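You operate a simulated robot arm through the tools that you are given. There is no shell and no other tool. Be economical: measure what you need, move in short steps, check, and stop when the job is done.

The job below is to be done with a simulated robot arm. You get a single attempt, and the scene is never put back.

## Task
Tip out the pink mug, let the basin's dirty water go and stopper it again.
Fine: tip into the sink, mug on the counter beside the burners, stopper in only when the basin is empty, the other mug left alone. Set down upright: what you pick out.

The check looks at the end state, three seconds after you hand in, the way a careful person would. Anything else that was tipped, shoved, dropped, spilled or broken makes it a failure. Lids that push on must go on centred and level and be pressed home; caps that screw on are set level and turned clockwise until they are tight.

## Robot
A 6-joint arm with a two-finger parallel gripper, fixed in place. Base frame: the origin is at the foot of the arm, x ahead of it, y to its left, z up. Units: mm, rad, N and s.
With the tool pointing down near the work surface it reaches from about 180 to 740 mm from the base axis. Its first joint turns from -2.897 to 2.897 rad. Payload 3.91 kg.
The TCP is the grasp point between the finger pads, 30 mm short of the fingertips. In the tool frame z runs along the fingers and y along their closing line. Largest opening 110 mm; finger width 20, thickness 10; the body of the gripper, 48 by 112 mm, starts 55 mm behind the TCP.
Orientation is that of the tool frame in the base frame, as [roll, pitch, yaw] about the fixed x, y, z axes, in that order (R = Rz(yaw) Ry(pitch) Rx(roll)). With the fingers straight down and closing along the base's y, the tool's x points along the base's -x, its y along +y and its z along -z.

## Interface
- The arm moves only by the tool apply_moves. Its argument "commands" is a list of rows, each a list of 7 numbers: the gripper command, from -1 (shut) to 1 (fully open), values between in proportion, then the shift along the tool's x, y, z in mm, then the turn, a rotation vector about the tool's x, y, z in rad. In form: [[claw, dx, dy, dz, wx, wy, wz], ...]. A call has 1 to 8 rows; each row is the pose to reach, as a shift and turn from the pose commanded when the call began, along the tool's axes at that moment. Rows are played at 5 a second. More than 50 mm and 0.15 rad between two rows, or a gripper value outside its range, and nothing of the call is played. Where a pose cannot be reached the arm comes as near as it can. A force on the tool above 40 N (or 10 N above the force at the start of the call, whichever is more), or a blocked arm, ends the call early, and 0.2 s more pass. The fingers move at their own pace (about 45 mm/s each) and stop on an object; they squeeze with about 43 N. The grip force told is the motor's: it shows also when the fingers shut on nothing. Time passes only in rows, and 0.2 s behind the last, so rows that repeat a pose let the fingers close. It gives the time, the measured TCP pose, the force on the tool (base axes), the opening and the grip force at its end, in the units of the frame above (readings bear some noise), with the torque about the TCP (base axes, N m) and any sound that the robot's microphone picked up, and new pictures: "pictures" is both (left out), scene, wrist or none.
- Cameras (640 x 400 px; columns grow to the right, rows downward): "scene" is fixed at [400.1, 500.1, 1507.6]; the picture's right is [-0.95, -0.30, 0.00], its down [-0.16, 0.51, -0.84] and it looks along [0.25, -0.81, -0.54] (base axes); focal length 315 px, centre (320, 200). "wrist" rides on the gripper at [71, 22, -107] in the tool frame; the picture's right is [-0.29, 0.96, 0.00], its down [-0.76, -0.23, -0.61] and it looks along [-0.58, -0.18, 0.79] (tool axes); focal length 243 px, centre (320, 200). There is no depth. A picture from a camera that has moved, and an enlarged one, comes with that camera's place and axes in the base frame and with its lens.
- slide_trunk(by): slides the trunk up (or, below 0, down) by that many mm; the arm rides with it, the base frame stays. It gives what a move gives, with no picture.
- enlarge(camera, box): a new picture of the part [left, top, right, bottom] of that camera's present view, enlarged. The clock stands still meanwhile.
- finish_job(): hands the job in; it is judged then, once.

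Go step by step. Nothing tells you positions but the pictures and the camera data: compare them with the known pose of the tool, close in by small moves and look again before you grip or let go. The budget is 120 turns and 200 pictures, counting those below and the enlarged ones. Unless the task says otherwise, let go and move clear before handing in, and close with one line.

The tools are called after "Emit:" as name(argument=value, ...) on one line, values as JSON. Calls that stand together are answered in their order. apply_moves: Moves the arm, as the interface text tells. Its arguments: {"type":"object","properties":{"commands":{"type":"array","items":{"type":"array","items":{"type":"number"}}},"pictures":{"type":"string","enum":["both","scene","wrist","none"]}},"required":["commands"]} The other tools are called the same way: slide_trunk (by) slides the trunk up or down; enlarge (camera, box) takes an enlarged picture of a part of a camera's view; finish_job () hands the job in.

At the start:

```text
clock: 0.0
tool_pos: [312.9, -345.1, 1133.5]
tool_rot: [3.141, 0.0, 3.141]
wrist_force: [0.4, 1.5, 0.1]
wrist_torque: [0.0, -0.02, -0.01]
gripper_width: 110.1
grasp_force: 0.0
trunk travel left (down, up): [-525.0, 65.0]
```

scene: 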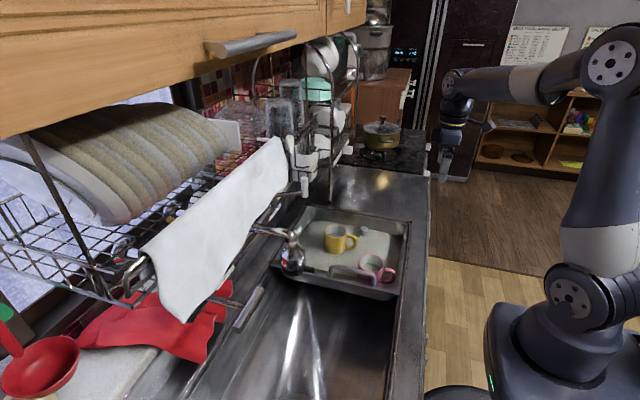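
wrist: 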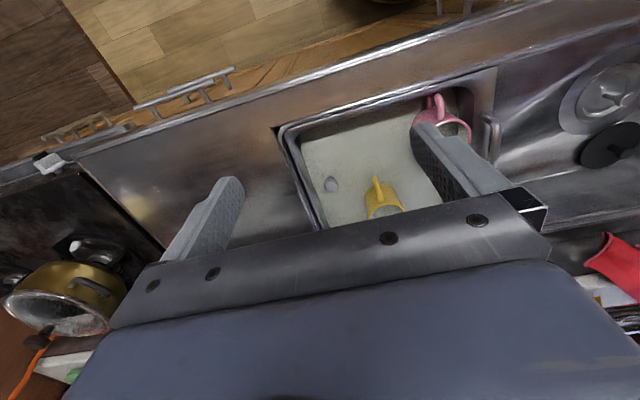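

The basin holds cloudy water with a yellow mug and a pink mug in it. I'll enlarge both views to find the stopper and the mugs.

Emit:
enlarge(camera="scene", box=[260, 190, 440, 302])

Emit:
enlarge(camera="wrist", box=[260, 60, 520, 222])

Emit:
enlarge(camera="scene", box=[310, 90, 450, 210])

```text
3.56 times, centred on (350, 246) of scene
camera zoom: at [400.1, 500.1, 1507.6], right [-0.95, -0.3, 0.0], down [-0.16, 0.51, -0.84], along [0.25, -0.81, -0.54], focal length 1120 px, centre (213, 36)
```

zoom: 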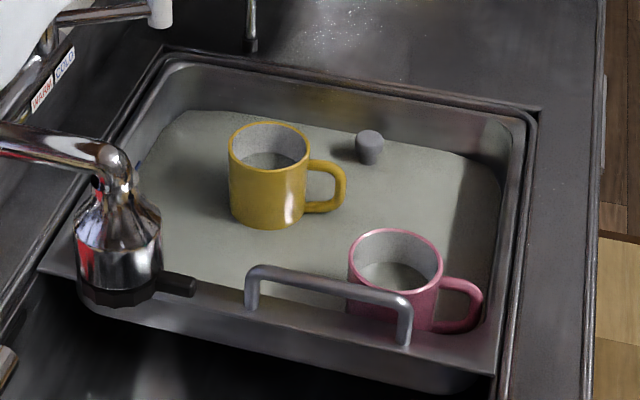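

```text
2.46 times, centred on (390, 141) of wrist
camera zoom: at [241.0, -324.1, 1239.4], right [0.29, 0.96, 0.0], down [0.76, -0.23, 0.61], along [0.58, -0.18, -0.79], focal length 597 px, centre (148, 345)
```

zoom: 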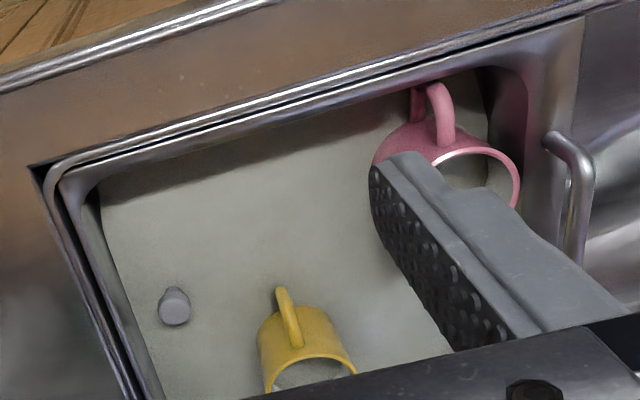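

```text
3.33 times, centred on (380, 150) of scene
camera zoom: at [400.1, 500.1, 1507.6], right [-0.95, -0.3, 0.0], down [-0.16, 0.51, -0.84], along [0.25, -0.81, -0.54], focal length 1050 px, centre (120, 367)
```

zoom: 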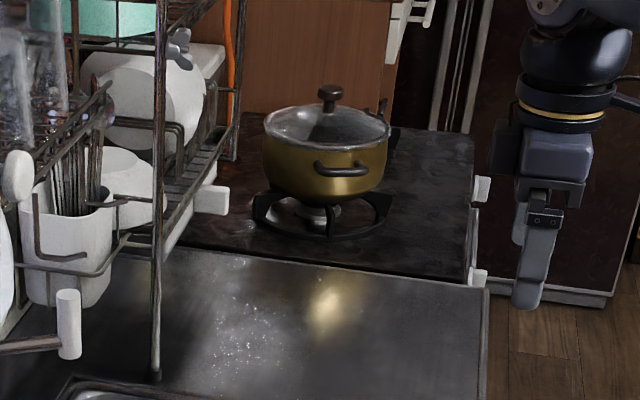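

The pink mug's rim is at about (455,-163,875), and its handle points toward the robot. The knob, probably the stopper, is near (513,-385,822), and the counter is at about z 865. I'll move above the pink mug for a closer look.

Emit:
apply_moves(commands=[[1, -20, 29, 14, 0, 0, 0], [1, -40, 58, 28, 0, 0, 0], [1, -60, 87, 42, 0, 0, 0], [1, -80, 116, 56, 0, 0, 0], [1, -100, 145, 70, 0, 0, 0], [1, -110, 172, 85, 0, 0, 0]])

```text
clock: 1.4
tool_pos: [422.9, -174.2, 1044.5]
tool_rot: [-3.141, 0.0, -3.141]
wrist_force: [-0.4, -0.4, 0.1]
wrist_torque: [-0.02, 0.02, -0.02]
gripper_width: 109.9
grasp_force: 0.0
trunk travel left (down, up): [-525.0, 65.0]
camera wrist: at [352.2, -151.3, 1152.7], right [0.29, 0.96, 0.0], down [0.76, -0.23, 0.61], along [0.58, -0.18, -0.79], focal length 243 px, centre (320, 200)
```

scene: 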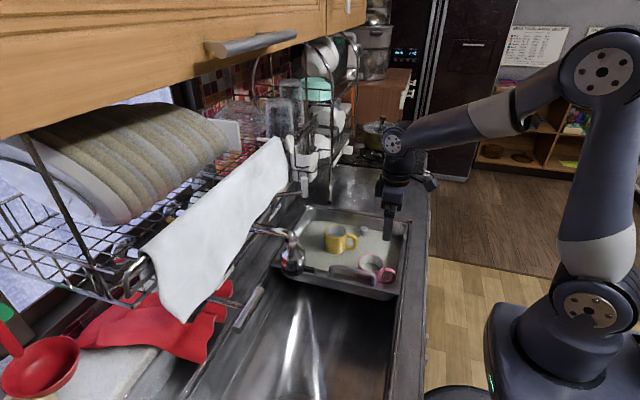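
wrist: 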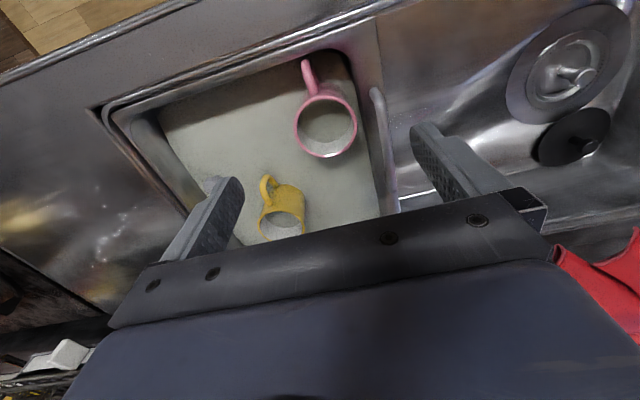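

Emit:
enlarge(camera="wrist", box=[240, 30, 440, 155])

Emit:
enlarge(camera="scene", box=[320, 230, 420, 300])

```text
3.20 times, centred on (340, 92) of wrist
camera zoom: at [352.2, -151.3, 1152.7], right [0.29, 0.96, 0.0], down [0.76, -0.23, 0.61], along [0.58, -0.18, -0.79], focal length 776 px, centre (256, 544)
```

zoom: 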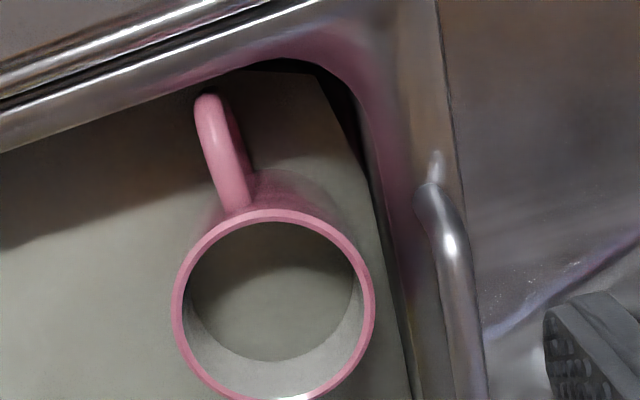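

```text
5.71 times, centred on (370, 265) of scene
camera zoom: at [400.1, 500.1, 1507.6], right [-0.95, -0.3, 0.0], down [-0.16, 0.51, -0.84], along [0.25, -0.81, -0.54], focal length 1800 px, centre (34, -171)
```

zoom: 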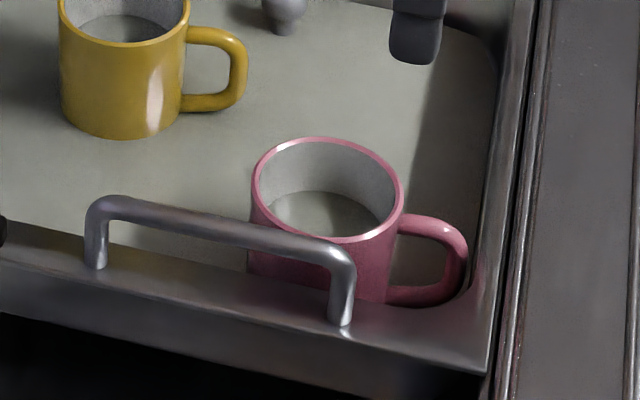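

The pink mug's rim centre is near (458,-178,870) with the handle toward -x. I'll yaw the gripper about 45° so both fingers clear the handle and the basin wall, and come down to hover over it.

Emit:
apply_moves(commands=[[1, -7, -1, 15, 0, 0, 0.14], [1, -14, -2, 30, 0, 0, 0.28], [1, -21, -3, 45, 0, 0, 0.42], [1, -28, -3, 60, 0, 0, 0.56], [1, -35, -4, 74, 0, 0, 0.68], [1, -35, -4, 84, 0, 0, 0.785]])

```text
clock: 2.8
tool_pos: [459.3, -178.0, 962.9]
tool_rot: [3.141, 0.002, 2.355]
wrist_force: [-0.3, -0.6, -0.1]
wrist_torque: [0.03, -0.02, 0.01]
gripper_width: 110.0
grasp_force: 0.0
trunk travel left (down, up): [-525.0, 65.0]
camera wrist: at [424.3, -110.9, 1070.6], right [0.88, 0.47, 0.0], down [0.37, -0.7, 0.61], along [0.29, -0.54, -0.79], focal length 243 px, centre (320, 200)
```

scene: 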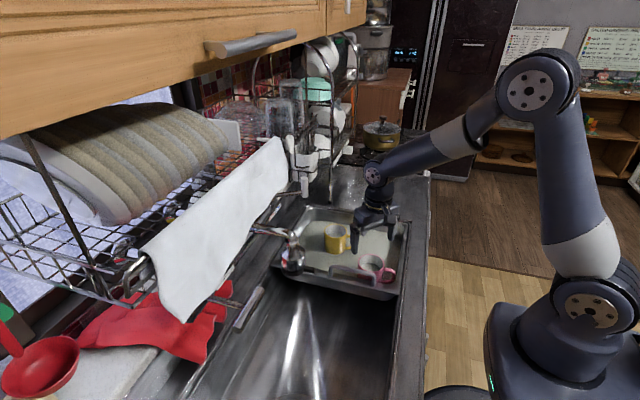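
wrist: 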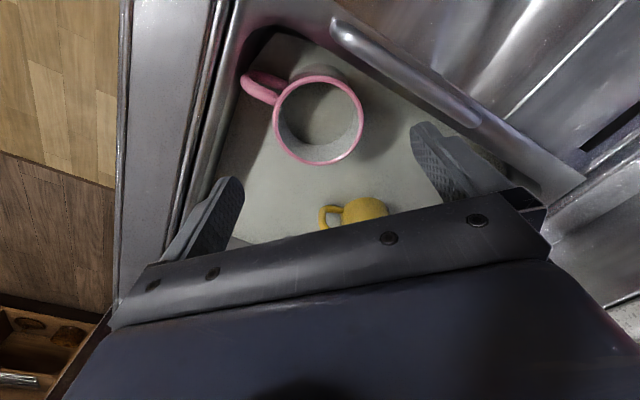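

Emit:
apply_moves(commands=[[0.67, 2.5, 0, 20, 0, 0, 0], [0.67, 2.5, 0, 40, 0, 0, 0], [0.67, 2.5, 0, 54, 0, 0, 0], [0.67, 2.5, 0, 54, 0, 0, 0]])

Emit:
enlarge(camera="scene", box=[320, 200, 420, 300])

```text
clock: 3.8
tool_pos: [455.8, -174.9, 908.2]
tool_rot: [3.142, 0.001, 2.356]
wrist_force: [0.0, 0.3, 1.0]
wrist_torque: [-0.02, 0.04, -0.01]
gripper_width: 91.8
grasp_force: 0.1
trunk travel left (down, up): [-525.0, 65.0]
camera wrist: at [420.8, -109.7, 1016.1], right [0.88, 0.47, 0.0], down [0.37, -0.7, 0.61], along [0.29, -0.54, -0.79], focal length 243 px, centre (320, 200)
```

scene: 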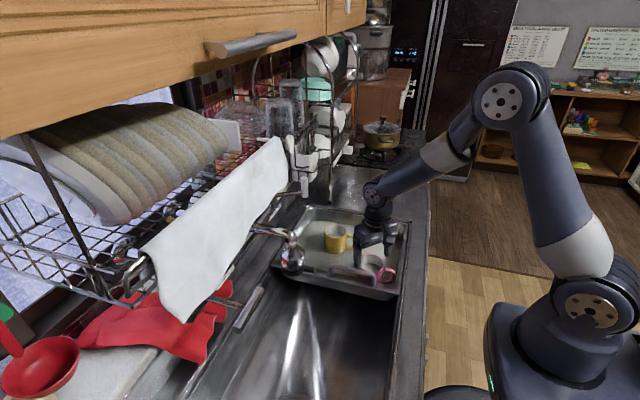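
wrist: 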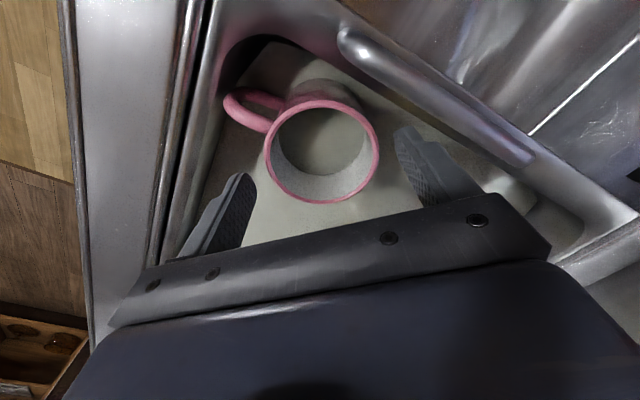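

```text
4.00 times, centred on (370, 250) of scene
camera zoom: at [400.1, 500.1, 1507.6], right [-0.95, -0.3, 0.0], down [-0.16, 0.51, -0.84], along [0.25, -0.81, -0.54], focal length 1260 px, centre (120, 0)
```

zoom: 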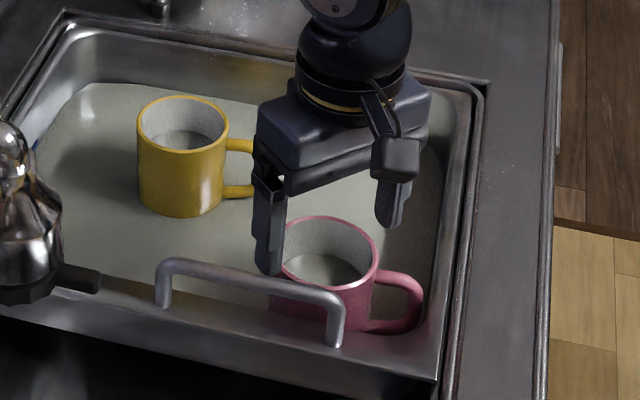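

The gripper is centred on the mug to within a millimetre or two. I'll go down and grip.

Emit:
apply_moves(commands=[[0.67, -0.5, 0.5, 18, 0, 0, 0], [0.67, -0.5, 0.5, 36, 0, 0, 0], [0.67, -0.5, 0.5, 52, 0, 0, 0], [0.67, -0.5, 0.5, 52, 0, 0, 0]])

Emit:
enlarge(camera="scene", box=[320, 200, 420, 300])

```text
clock: 4.8
tool_pos: [456.5, -177.2, 856.1]
tool_rot: [3.141, 0.001, 2.355]
wrist_force: [-0.8, 0.1, 0.2]
wrist_torque: [0.01, -0.01, -0.01]
gripper_width: 91.9
grasp_force: 0.1
trunk travel left (down, up): [-525.0, 65.0]
camera wrist: at [421.4, -110.6, 963.2], right [0.88, 0.47, 0.0], down [0.37, -0.7, 0.61], along [0.29, -0.54, -0.79], focal length 243 px, centre (320, 200)
```

scene: 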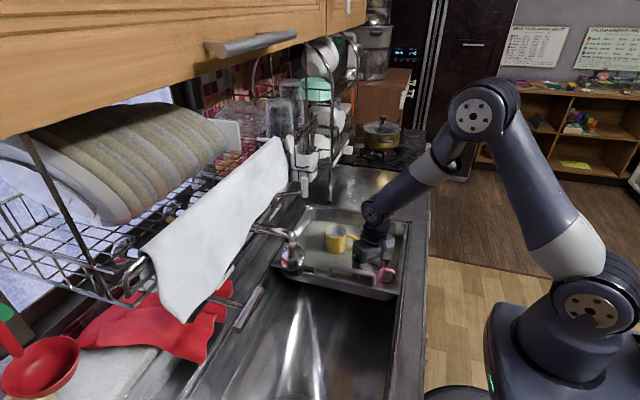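
wrist: 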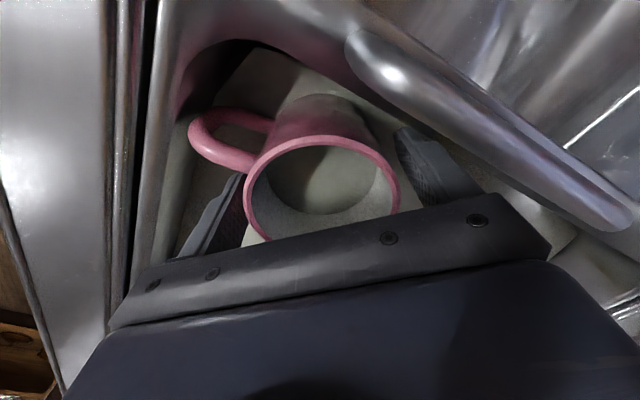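

```text
4.00 times, centred on (370, 250) of scene
camera zoom: at [400.1, 500.1, 1507.6], right [-0.95, -0.3, 0.0], down [-0.16, 0.51, -0.84], along [0.25, -0.81, -0.54], focal length 1260 px, centre (120, 0)
```

zoom: 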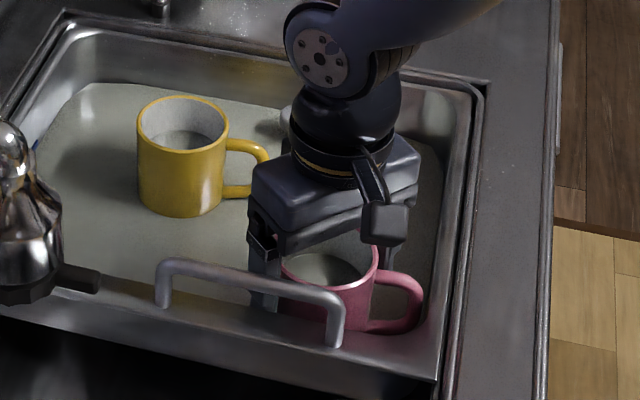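

Emit:
apply_moves(commands=[[0.3, 0, 0, 0, 0, 0, 0], [-1, 0, 0, 0, 0, 0, 0], [-1, 0, 0, 0, 0, 0, 0], [-1, 0, 0, 0, 0, 0, 0]], pictures="wrist")

```text
clock: 5.8
tool_pos: [457.6, -176.3, 856.9]
tool_rot: [-3.141, 0.001, 2.355]
wrist_force: [0.2, 0.6, 1.6]
wrist_torque: [0.07, -0.01, -0.02]
gripper_width: 68.9
grasp_force: 42.8
trunk travel left (down, up): [-525.0, 65.0]
camera wrist: at [421.4, -110.5, 963.5], right [0.88, 0.47, 0.0], down [0.37, -0.7, 0.61], along [0.29, -0.54, -0.79], focal length 243 px, centre (320, 200)
```

wrist: 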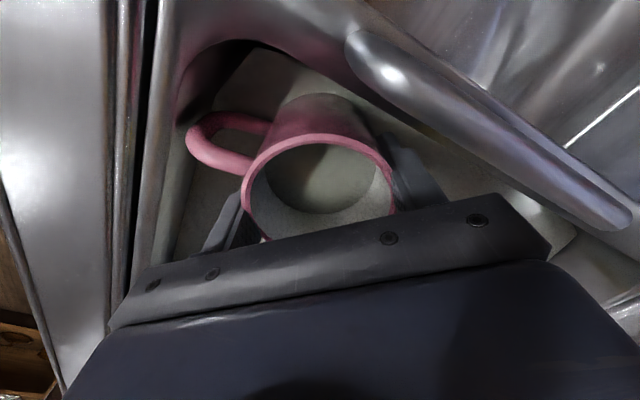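

The mug is gripped at 69 mm. I'll lift it straight up.

Emit:
apply_moves(commands=[[-1, 0, 0, -15, 0, 0, 0], [-1, 0, 0, -40, 0, 0, 0], [-1, 0, 0, -70, 0, 0, 0], [-1, 0, 0, -100, 0, 0, 0], [-1, 0, 0, -130, 0, 0, 0], [-1, 0, 0, -155, 0, 0, 0]])

Emit:
enlarge(camera="scene", box=[270, 180, 430, 300])

```text
clock: 7.2
tool_pos: [455.6, -175.4, 1012.3]
tool_rot: [-3.141, -0.001, 2.356]
wrist_force: [0.2, -0.1, -4.2]
wrist_torque: [0.04, 0.0, 0.02]
gripper_width: 67.6
grasp_force: 43.0
trunk travel left (down, up): [-525.0, 65.0]
camera wrist: at [420.6, -110.3, 1119.9], right [0.88, 0.47, 0.0], down [0.38, -0.7, 0.61], along [0.29, -0.54, -0.79], focal length 243 px, centre (320, 200)
```

scene: 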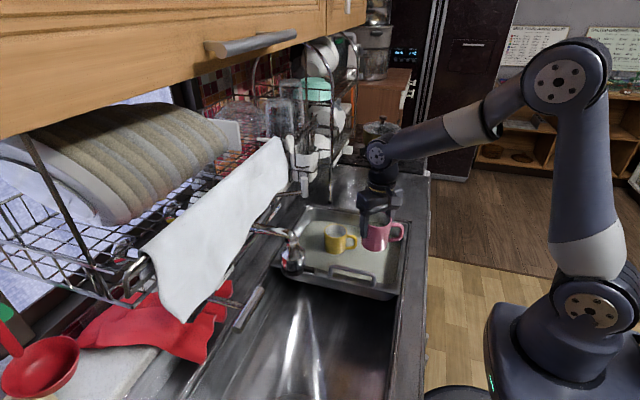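
wrist: 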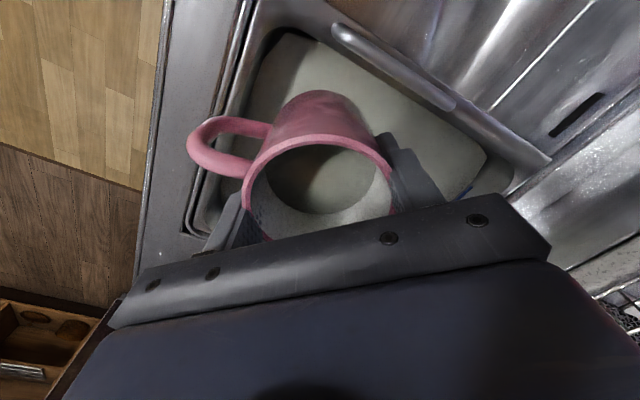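

```text
3.33 times, centred on (350, 240) of scene
camera zoom: at [400.1, 500.1, 1507.6], right [-0.95, -0.3, 0.0], down [-0.16, 0.51, -0.84], along [0.25, -0.81, -0.54], focal length 1050 px, centre (220, 67)
```

zoom: 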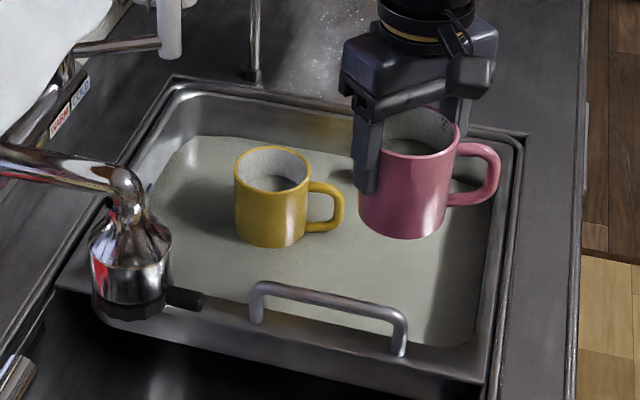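

The mug is up and still upright. I'll carry it over the open sink bowl at +y and turn the gripper back square.

Emit:
apply_moves(commands=[[-1, 12, 12, 0, 0, 0, -0.1], [-1, 38, 38, 0, 0, 0, -0.23], [-1, 66, 66, 0, 0, 0, -0.37], [-1, 94, 94, 0, 0, 0, -0.51], [-1, 122, 122, 0, 0, 0, -0.65], [-1, 142, 142, 0, 0, 0, -0.74], [-1, 152, 152, 0, 0, 0, -0.785]])

```text
clock: 8.8
tool_pos: [457.6, 40.4, 1013.8]
tool_rot: [-3.141, 0.0, -3.141]
wrist_force: [-0.8, -0.2, -2.8]
wrist_torque: [0.01, 0.01, 0.05]
gripper_width: 67.3
grasp_force: 42.6
trunk travel left (down, up): [-525.0, 65.0]
camera wrist: at [385.3, 61.9, 1119.9], right [0.29, 0.96, 0.0], down [0.76, -0.23, 0.61], along [0.58, -0.18, -0.79], focal length 243 px, centre (320, 200)
```

scene: 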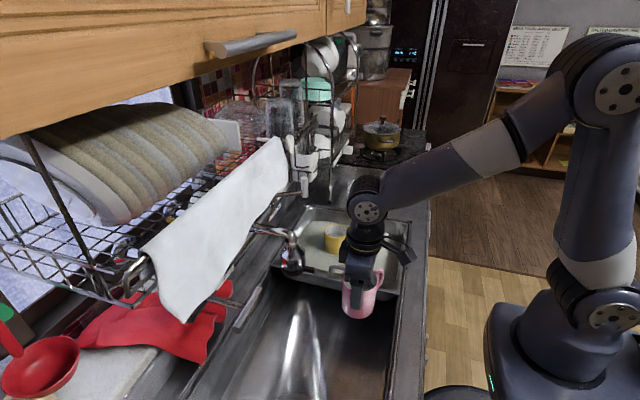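
wrist: 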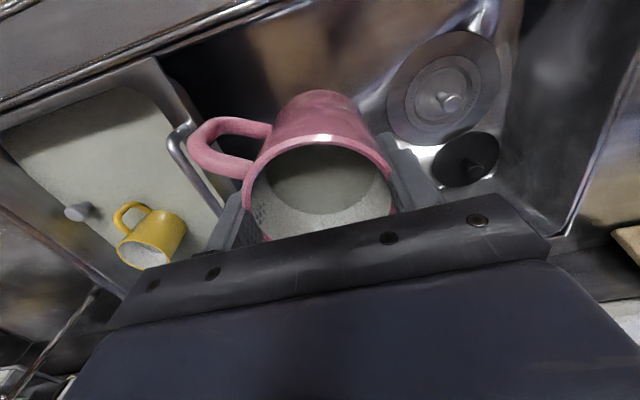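

It's over the sink and upright. Now I'll tilt slowly, with the tool swinging outward so the lip pours straight into the sink, rising a little as it goes.

Emit:
apply_moves(commands=[[-1, -4, 0, -10, 0, -0.14, 0], [-1, -8, 0, -20, 0, -0.28, 0], [-1, -12, 0, -30, 0, -0.42, 0], [-1, -16, 0, -40, 0, -0.56, 0], [-1, -20, 0, -50, 0, -0.7, 0], [-1, -24, 0, -60, 0, -0.84, 0], [-1, -28, 0, -60, 0, -0.98, 0], [-1, -30, 0, -60, 0, -1.12, 0]])

```text
clock: 10.6
tool_pos: [479.0, 11.6, 1061.2]
tool_rot: [-3.132, 0.964, 2.993]
wrist_force: [2.8, 2.8, -1.3]
wrist_torque: [-0.03, 0.12, 0.01]
gripper_width: 66.0
grasp_force: 42.8
out of reach, approached as far as the arm can: row 6, 7, 8
trunk travel left (down, up): [-525.0, 65.0]
camera wrist: at [355.1, 53.1, 1064.2], right [0.31, 0.92, 0.23], down [-0.1, -0.21, 0.97], along [0.94, -0.33, 0.03], focal length 243 px, centre (320, 200)
```

scene: 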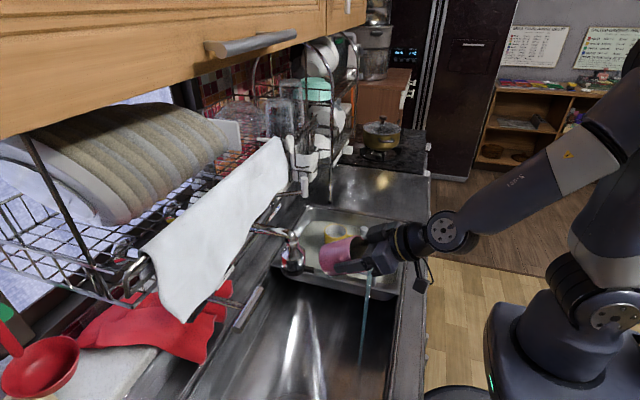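
wrist: 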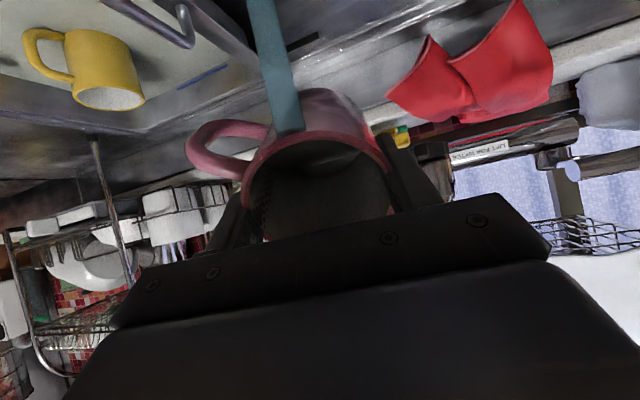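

Water is streaming into the sink. I'll hold here and let it run.

Emit:
apply_moves(commands=[[-1, 0, 0, 0, 0, 0, 0], [-1, 0, 0, 0, 0, 0, 0], [-1, 0, 0, 0, 0, 0, 0], [-1, 0, 0, 0, 0, 0, 0], [-1, 0, 0, 0, 0, 0, 0]])

```text
clock: 11.8
tool_pos: [483.4, 20.8, 1067.8]
tool_rot: [-3.032, 0.996, -3.12]
wrist_force: [0.3, 0.6, -4.0]
wrist_torque: [0.01, 0.08, -0.01]
gripper_width: 66.0
grasp_force: 43.4
trunk travel left (down, up): [-525.0, 65.0]
camera wrist: at [356.6, 50.5, 1064.7], right [0.23, 0.96, 0.19], down [-0.11, -0.16, 0.98], along [0.97, -0.24, 0.07], focal length 243 px, centre (320, 200)
```

scene: 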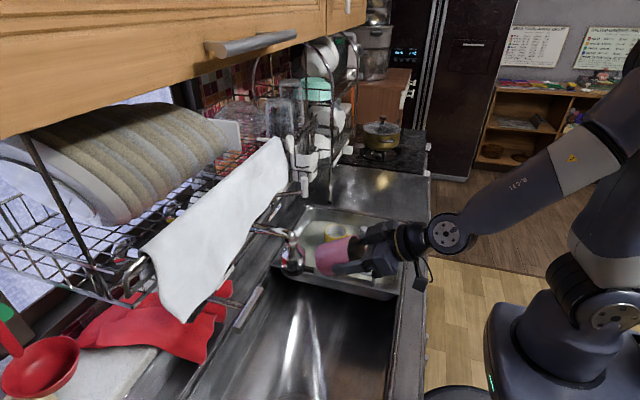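
wrist: 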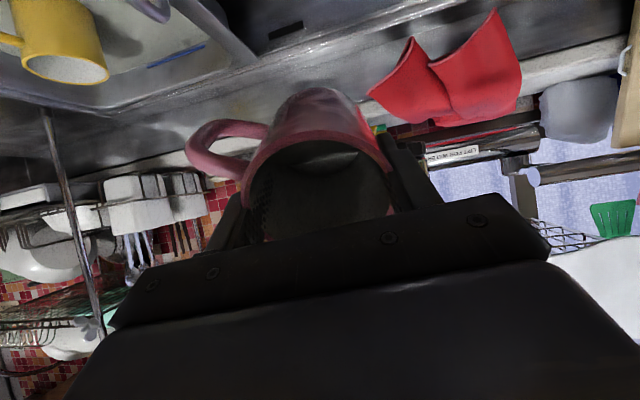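

Some water is left. The wrist is nearly in line with the forearm, which limits further tilt, so I'll lower the trunk and raise the hand to compensate.

Emit:
slide_trunk(by=-90)

```text
clock: 13.1
tool_pos: [483.4, 19.5, 977.5]
tool_rot: [-3.032, 0.995, -3.119]
wrist_force: [-0.6, 1.0, -3.6]
wrist_torque: [0.01, 0.11, 0.03]
gripper_width: 65.8
grasp_force: 42.8
trunk travel left (down, up): [-435.0, 155.0]
```

Emit:
apply_moves(commands=[[-1, -28, 0, -18, 0, 0, 0], [-1, -56, 0, -36, 0, 0, 0], [-1, -84, 0, -54, 0, 0, 0], [-1, -84, 0, -54, 0, -0.1, 0], [-1, -84, 0, -54, 0, -0.2, 0], [-1, -84, 0, -54, 0, -0.3, 0], [-1, -84, 0, -54, 0, -0.4, 0]])

```text
clock: 14.7
tool_pos: [482.1, 26.4, 1076.4]
tool_rot: [-2.806, 1.389, -2.88]
wrist_force: [-0.2, 0.1, -1.9]
wrist_torque: [0.01, 0.1, 0.0]
gripper_width: 65.5
grasp_force: 42.7
trunk travel left (down, up): [-435.0, 155.0]
camera wrist: at [367.2, 53.3, 1024.2], right [0.12, 0.97, 0.23], down [-0.48, -0.15, 0.86], along [0.87, -0.21, 0.45], focal length 243 px, centre (320, 200)
```

scene: 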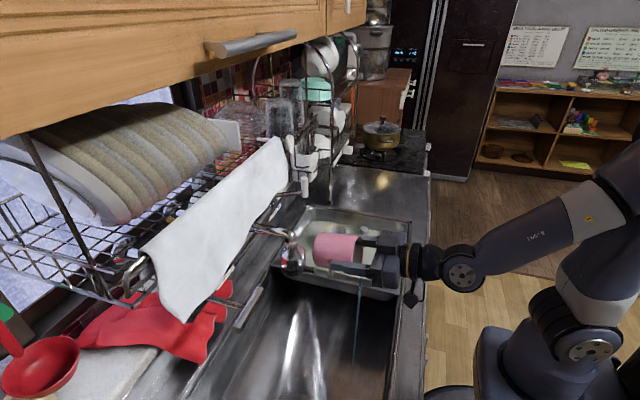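
wrist: 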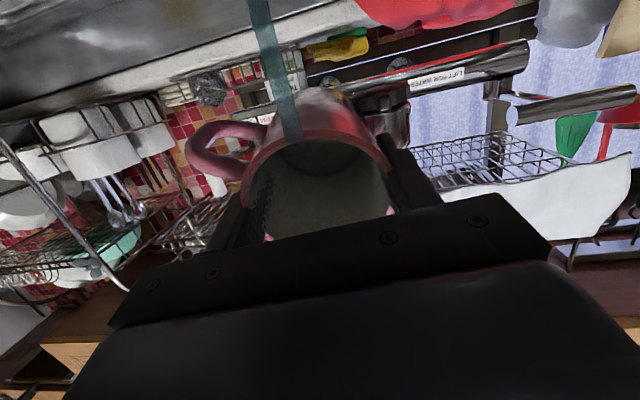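

Emit:
apply_moves(commands=[[-1, 0, 0, 0, 0, -0.1, 0], [-1, 0, 0, 0, 0, -0.2, 0], [-1, 0, 0, 0, 0, -0.3, 0], [-1, 0, 0, 0, 0, -0.4, 0], [-1, 0, 0, 0, 0, -0.45, 0], [-1, 0, 0, 0, 0, -0.45, 0], [-1, 0, 0, 0, 0, -0.45, 0], [-1, 0, 0, 0, 0, -0.45, 0]])

Emit:
enlarge(camera="scene", box=[260, 200, 440, 320])

```text
clock: 16.4
tool_pos: [480.6, 41.7, 1078.2]
tool_rot: [-0.214, 1.29, -0.281]
wrist_force: [0.1, -0.1, -1.3]
wrist_torque: [0.03, 0.1, -0.04]
gripper_width: 65.1
grasp_force: 43.2
out of reach, approached as far as the arm can: row 4, 5, 6, 7, 8
trunk travel left (down, up): [-435.0, 155.0]
camera wrist: at [398.8, 63.3, 979.0], right [0.0, 0.97, 0.22], down [-0.8, -0.14, 0.58], along [0.59, -0.18, 0.78], focal length 243 px, centre (320, 200)
```

scene: 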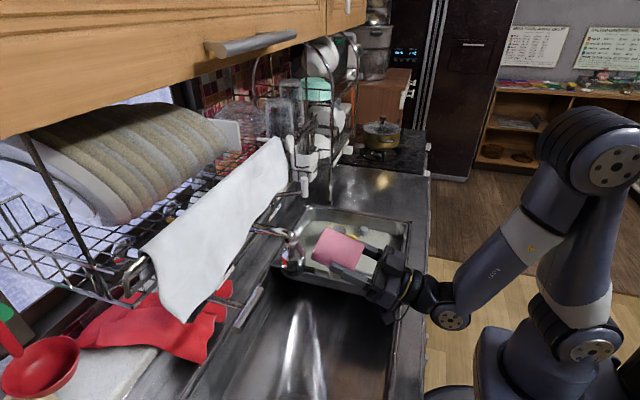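
wrist: 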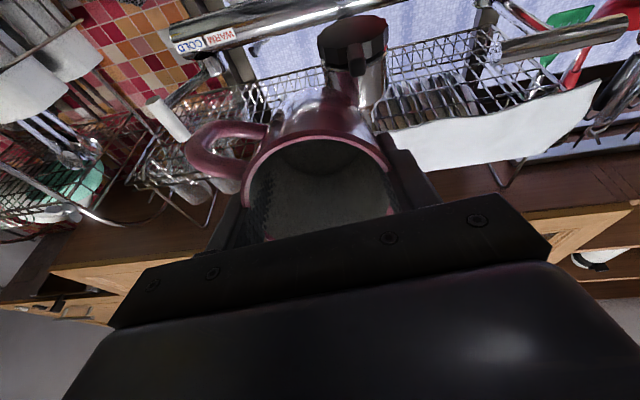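

```text
3.33 times, centred on (350, 260) of scene
camera zoom: at [400.1, 500.1, 1507.6], right [-0.95, -0.3, 0.0], down [-0.16, 0.51, -0.84], along [0.25, -0.81, -0.54], focal length 1050 px, centre (220, 0)
```

zoom: 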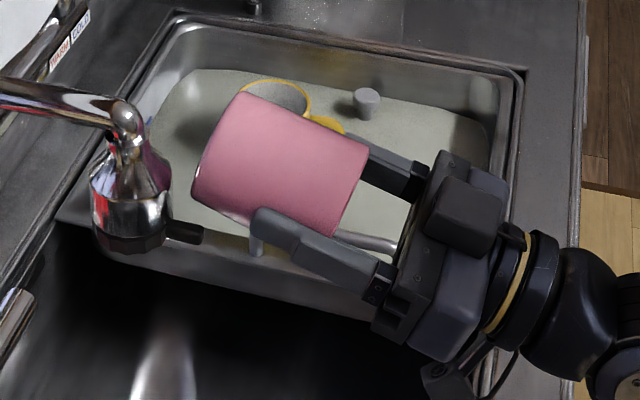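

The mug is tilted past 90° and nothing more comes out. I'll bring it back upright.

Emit:
apply_moves(commands=[[-1, 0, 0, 0, 0, 0.14, 0], [-1, 0, 0, 0, 0, 0.28, 0], [-1, 0, 0, 0, 0, 0.42, 0], [-1, 0, 0, 0, 0, 0.56, 0], [-1, 0, 0, 0, 0, 0.7, 0], [-1, 0, 0, 0, 0, 0.84, 0], [-1, 0, 0, 0, 0, 0.98, 0], [-1, 0, 0, 0, 0, 1.12, 0]])

```text
clock: 18.2
tool_pos: [481.3, 39.5, 1077.3]
tool_rot: [-3.062, 0.722, 3.124]
wrist_force: [-0.5, -0.2, -1.2]
wrist_torque: [-0.01, 0.04, 0.02]
gripper_width: 65.2
grasp_force: 43.8
trunk travel left (down, up): [-435.0, 155.0]
camera wrist: at [358.7, 72.9, 1109.7], right [0.28, 0.95, 0.13], down [0.15, -0.18, 0.97], along [0.95, -0.26, -0.2], focal length 243 px, centre (320, 200)
```

scene: 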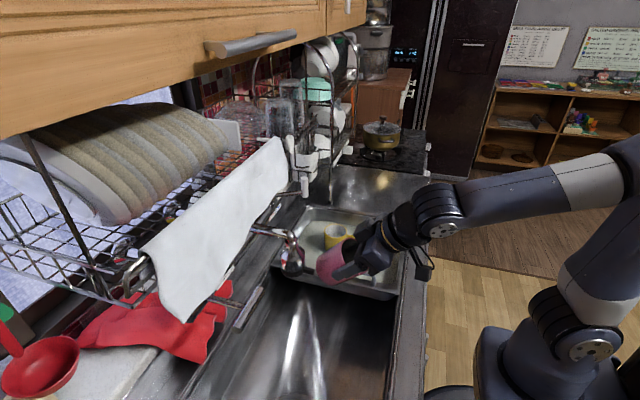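
wrist: 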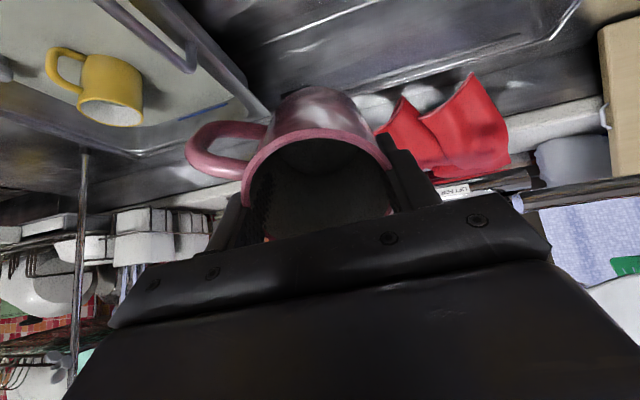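

Emit:
apply_moves(commands=[[-1, 0, 0, 0, -0.013, 0.12, -0.005], [-1, 0, 0, 0, -0.026, 0.24, -0.01], [-1, 0, 0, 0, -0.038, 0.361, -0.0145], [-1, 0, 0, 0, -0.051, 0.481, -0.019], [-1, 0, 0, 0, -0.064, 0.6, -0.024], [-1, 0, 0, 0, -0.077, 0.722, -0.029]], pictures="wrist")

Emit:
enlarge(camera="scene", box=[280, 180, 440, 320])

```text
clock: 19.6
tool_pos: [480.5, 40.6, 1076.9]
tool_rot: [3.141, 0.002, 3.123]
wrist_force: [-0.7, -0.4, -2.2]
wrist_torque: [-0.01, 0.01, -0.01]
gripper_width: 65.2
grasp_force: 43.2
trunk travel left (down, up): [-435.0, 155.0]
camera wrist: at [410.1, 63.4, 1184.7], right [0.31, 0.95, 0.0], down [0.76, -0.24, 0.61], along [0.58, -0.19, -0.79], focal length 243 px, centre (320, 200)
```

wrist: 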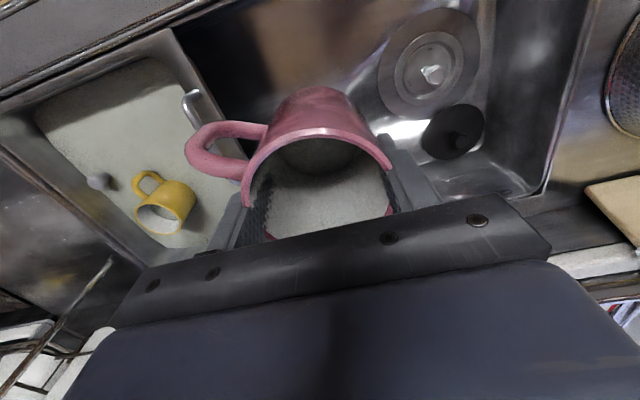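

```text
2.86 times, centred on (360, 250) of scene
camera zoom: at [400.1, 500.1, 1507.6], right [-0.95, -0.3, 0.0], down [-0.16, 0.51, -0.84], along [0.25, -0.81, -0.54], focal length 900 px, centre (206, 57)
```

zoom: 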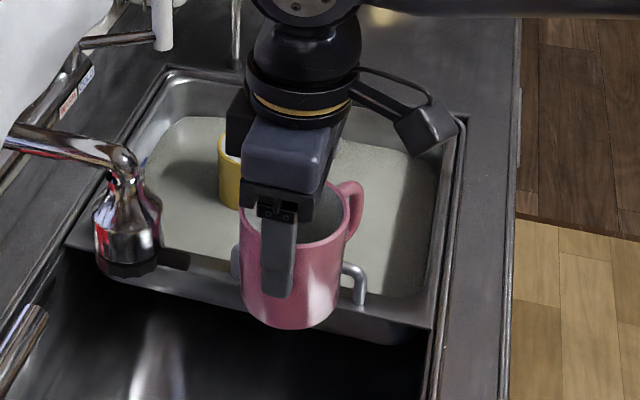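

Emit:
enlarge(camera="wrist", box=[170, 60, 450, 260])

Emit:
enlarge(camera="scene", box=[320, 220, 390, 280])

```text
2.00 times, centred on (310, 160) of wrist
camera zoom: at [410.1, 63.4, 1184.7], right [0.31, 0.95, 0.0], down [0.76, -0.24, 0.61], along [0.58, -0.19, -0.79], focal length 485 px, centre (340, 280)
```

zoom: 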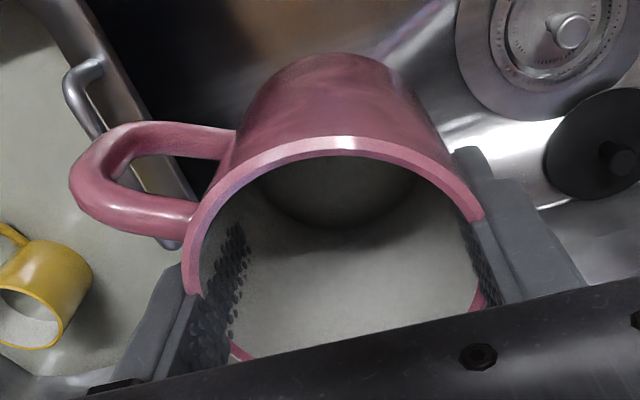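

```text
6.67 times, centred on (355, 250) of scene
camera zoom: at [400.1, 500.1, 1507.6], right [-0.95, -0.3, 0.0], down [-0.16, 0.51, -0.84], along [0.25, -0.81, -0.54], focal length 2100 px, centre (87, -133)
```

zoom: 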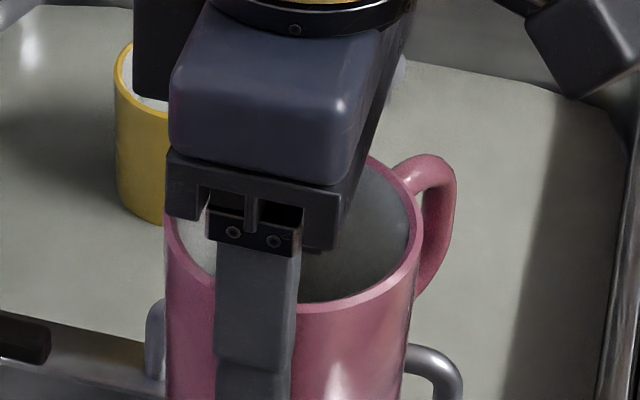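

The mug is empty and upright. I'll carry it high over the basin to the counter between the basin and the stove, aiming for about (400,-570).

Emit:
apply_moves(commands=[[-1, 3, -25, 0, 0, 0, 0], [-1, 8, -70, 0, 0, 0, 0], [-1, 13, -117, 0, 0, 0, 0], [-1, 18, -164, 0, 0, 0, 0], [-1, 23, -211, 0, 0, 0, 0], [-1, 28, -258, 0, 0, 0, 0], [-1, 33, -300, 0, 0, 0, 0]], pictures="none")

Emit:
apply_moves(commands=[[-1, 5, -45, 0, 0, 0, 0], [-1, 10, -90, 0, 0, 0, 0], [-1, 15, -136, 0, 0, 0, 0], [-1, 20, -182, 0, 0, 0, 0], [-1, 26, -228, 0, 0, 0, 0], [-1, 32, -274, 0, 0, 0, 0], [-1, 37, -310, 0, 0, 0, 0]])

```text
clock: 21.2
tool_pos: [444.5, -259.2, 1078.9]
tool_rot: [3.141, 0.003, 3.124]
wrist_force: [-0.4, -0.1, -2.4]
wrist_torque: [0.0, -0.02, -0.01]
gripper_width: 65.4
grasp_force: 43.2
trunk travel left (down, up): [-435.0, 155.0]
```

```text
clock: 22.9
tool_pos: [381.2, -541.4, 1076.4]
tool_rot: [3.14, 0.004, 3.123]
wrist_force: [-0.5, -0.8, -2.7]
wrist_torque: [0.05, -0.05, -0.01]
gripper_width: 65.3
grasp_force: 43.2
out of reach, approached as far as the arm can: row 7
trunk travel left (down, up): [-435.0, 155.0]
camera wrist: at [309.6, -517.8, 1184.7], right [0.31, 0.95, 0.0], down [0.75, -0.25, 0.61], along [0.58, -0.19, -0.79], focal length 243 px, centre (320, 200)
```

scene: 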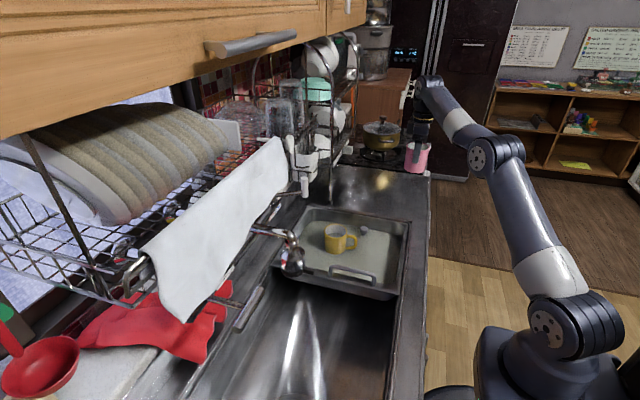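
wrist: 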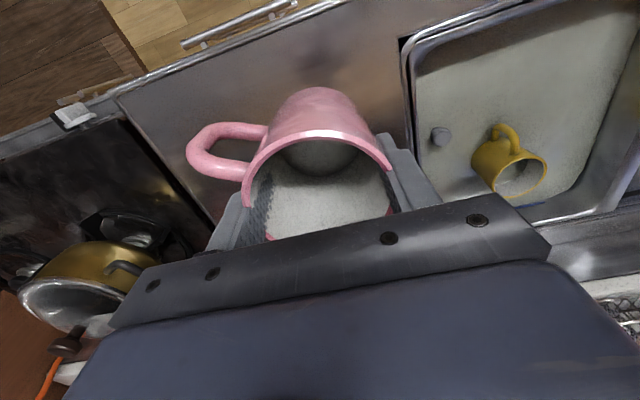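

Emit:
apply_moves(commands=[[-1, 0, 0, 40, 0, 0, 0], [-1, 0, 0, 80, 0, 0, 0], [-1, 0, 0, 110, 0, 0, 0], [-1, -4, -20, 112, 0, 0, 0], [-1, -8, -40, 112, 0, 0, 0]])

Emit:
enlarge(camera="scene", box=[360, 110, 460, 210])

```text
clock: 24.1
tool_pos: [391.6, -579.7, 966.8]
tool_rot: [-3.141, 0.004, 3.124]
wrist_force: [0.3, -0.4, -2.5]
wrist_torque: [-0.01, -0.01, -0.01]
gripper_width: 65.0
grasp_force: 42.7
trunk travel left (down, up): [-435.0, 155.0]
camera wrist: at [319.0, -556.4, 1073.7], right [0.31, 0.95, 0.0], down [0.75, -0.24, 0.61], along [0.58, -0.19, -0.79], focal length 243 px, centre (320, 200)
```

scene: 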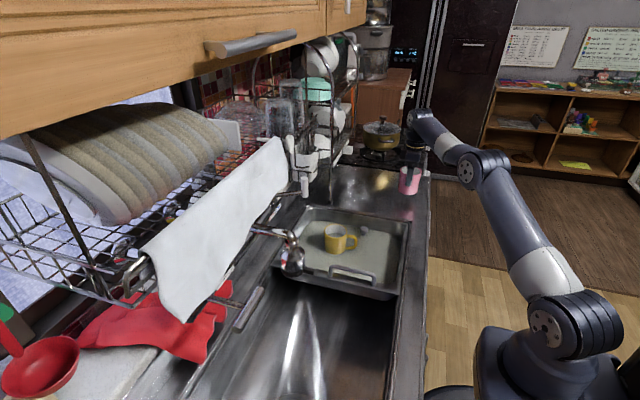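
wrist: 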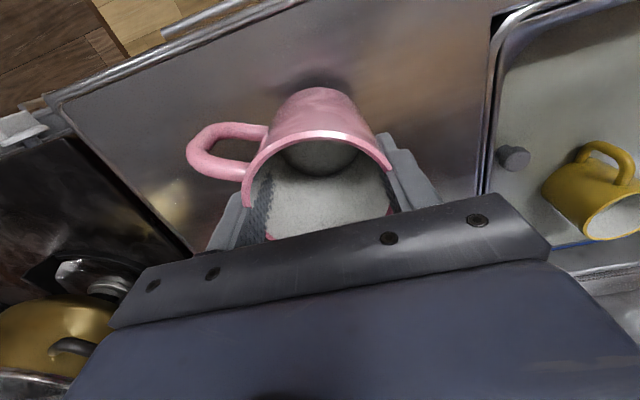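

```text
4.00 times, centred on (410, 160) of scene
camera zoom: at [400.1, 500.1, 1507.6], right [-0.95, -0.3, 0.0], down [-0.16, 0.51, -0.84], along [0.25, -0.81, -0.54], focal length 1260 px, centre (-40, 360)
```

zoom: 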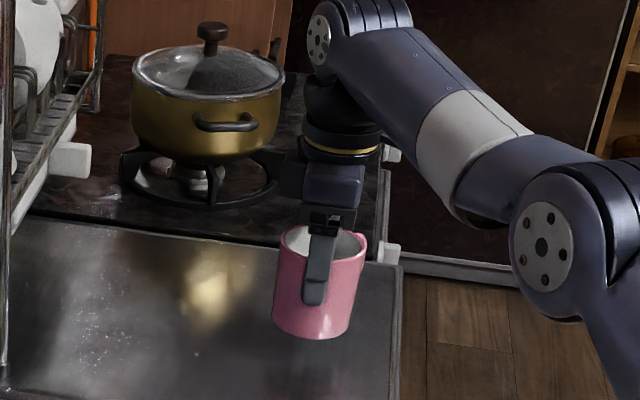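

Emit:
apply_moves(commands=[[-1, 0, 0, 15, 0, 0, 0], [-1, 0, 0, 28, 0, 0, 0], [-1, 0, 0, 32, 0, 0, 0]], pictures="none")

Emit:
enlarge(camera="scene", box=[370, 150, 440, 210])

```text
clock: 24.9
tool_pos: [390.8, -579.2, 934.1]
tool_rot: [-3.141, 0.005, 3.126]
wrist_force: [0.6, 0.4, -3.1]
wrist_torque: [0.02, 0.02, -0.01]
gripper_width: 64.9
grasp_force: 42.8
trunk travel left (down, up): [-435.0, 155.0]
```

```text
6.67 times, centred on (405, 180) of scene
camera zoom: at [400.1, 500.1, 1507.6], right [-0.95, -0.3, 0.0], down [-0.16, 0.51, -0.84], along [0.25, -0.81, -0.54], focal length 2100 px, centre (-247, 333)
```

zoom: 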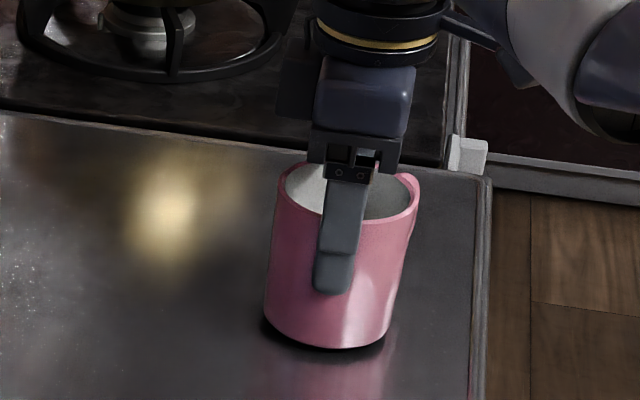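

Emit:
apply_moves(commands=[[-1, 0, 0, 2, 0, 0, 0], [-1, 0, 0, 4, 0, 0, 0], [-1, 0, 0, 5, 0, 0, 0]], pictures="none")

Emit:
enlarge(camera="scene", box=[370, 150, 440, 210])

```text
clock: 25.6
tool_pos: [391.2, -579.5, 931.0]
tool_rot: [-3.141, 0.006, 3.125]
wrist_force: [0.8, 2.1, 7.7]
wrist_torque: [0.51, -0.07, -0.04]
gripper_width: 65.1
grasp_force: 42.5
trunk travel left (down, up): [-435.0, 155.0]
```

```text
6.67 times, centred on (405, 180) of scene
camera zoom: at [400.1, 500.1, 1507.6], right [-0.95, -0.3, 0.0], down [-0.16, 0.51, -0.84], along [0.25, -0.81, -0.54], focal length 2100 px, centre (-247, 333)
```

zoom: 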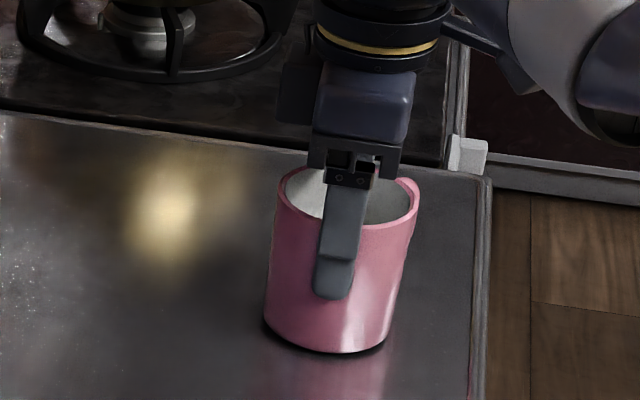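

It's touching the counter. I'll release gently.

Emit:
apply_moves(commands=[[-1, 0, 0, 1, 0, 0, 0], [0.25, 0, 0, 1, 0, 0, 0], [0.4, 0, 0, 1, 0, 0, 0], [0.6, 0, 0, 1, 0, 0, 0], [0.75, 0, 0, 1, 0, 0, 0]], pictures="wrist")

Emit:
enlarge(camera="scene", box=[370, 150, 440, 210])

```text
clock: 26.9
tool_pos: [391.3, -579.7, 928.2]
tool_rot: [3.142, 0.004, 3.123]
wrist_force: [0.3, 0.0, 0.5]
wrist_torque: [-0.01, -0.02, -0.02]
gripper_width: 96.3
grasp_force: 0.1
trunk travel left (down, up): [-435.0, 155.0]
camera wrist: at [319.2, -556.1, 1035.8], right [0.31, 0.95, 0.0], down [0.75, -0.24, 0.61], along [0.58, -0.19, -0.79], focal length 243 px, centre (320, 200)
```

wrist: 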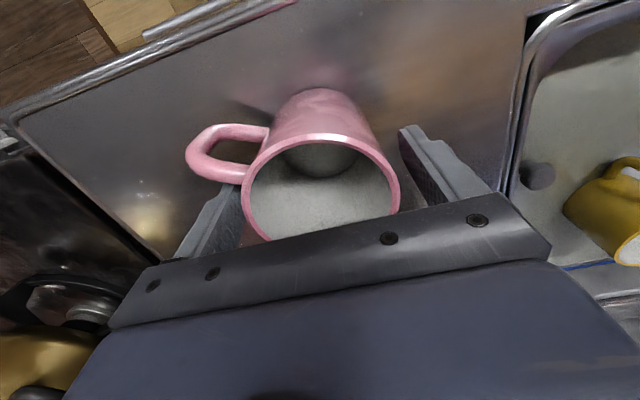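

```text
6.67 times, centred on (405, 180) of scene
camera zoom: at [400.1, 500.1, 1507.6], right [-0.95, -0.3, 0.0], down [-0.16, 0.51, -0.84], along [0.25, -0.81, -0.54], focal length 2100 px, centre (-247, 333)
```

zoom: 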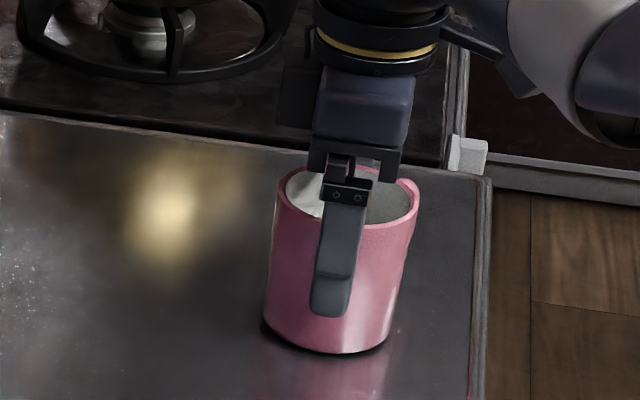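

The pink mug stands upright and empty on the counter. I'll rise clear and move toward the knob in the basin.

Emit:
apply_moves(commands=[[0.75, 0, 0, -25, 0, 0, 0], [0.75, 0, 0, -50, 0, 0, 0], [0.75, 0, 0, -78, 0, 0, 0], [0.5, -15, 40, -85, 0, 0, 0], [0.2, -40, 80, -85, 0, 0, 0], [0, -65, 120, -85, 0, 0, 0], [0, -90, 160, -85, 0, 0, 0], [0, -112, 193, -85, 0, 0, 0]])

Emit:
enlarge(camera="wrist", box=[240, 60, 440, 220])

Emit:
enlarge(camera="scene", box=[340, 150, 440, 250])

```text
clock: 28.6
tool_pos: [505.4, -387.2, 1013.3]
tool_rot: [3.141, 0.006, 3.124]
wrist_force: [0.2, 0.3, 0.2]
wrist_torque: [0.03, 0.0, -0.01]
gripper_width: 55.0
grasp_force: 0.0
trunk travel left (down, up): [-435.0, 155.0]
camera wrist: at [433.9, -363.6, 1120.1], right [0.31, 0.95, 0.0], down [0.75, -0.24, 0.61], along [0.58, -0.19, -0.79], focal length 243 px, centre (320, 200)
```

scene: 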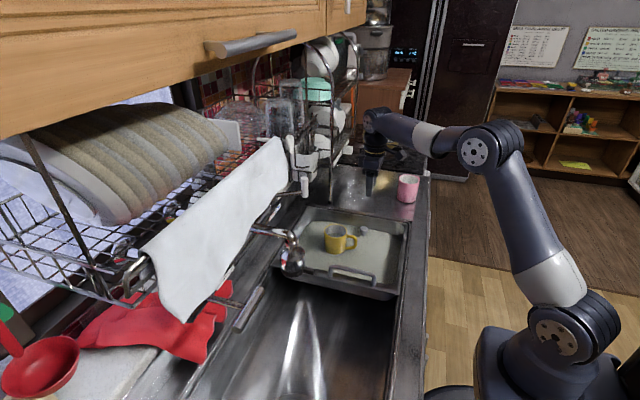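
wrist: 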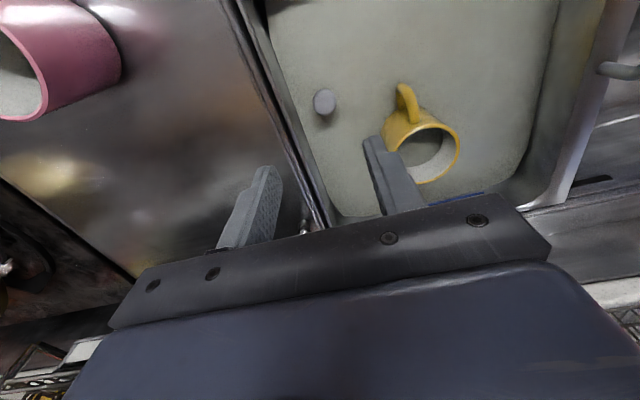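

```text
2.50 times, centred on (340, 140) of wrist
camera zoom: at [433.9, -363.6, 1120.1], right [0.31, 0.95, 0.0], down [0.75, -0.24, 0.61], along [0.58, -0.19, -0.79], focal length 606 px, centre (270, 350)
```

zoom: 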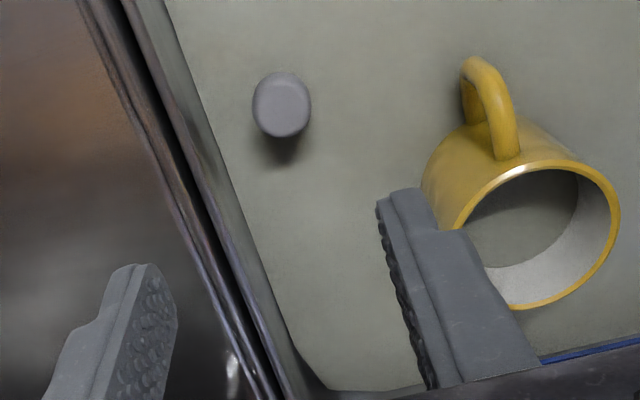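

```text
4.00 times, centred on (390, 200) of scene
camera zoom: at [400.1, 500.1, 1507.6], right [-0.95, -0.3, 0.0], down [-0.16, 0.51, -0.84], along [0.25, -0.81, -0.54], focal length 1260 px, centre (40, 200)
```

zoom: 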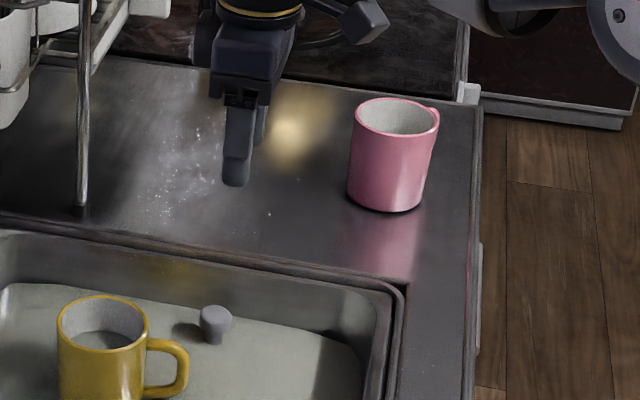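

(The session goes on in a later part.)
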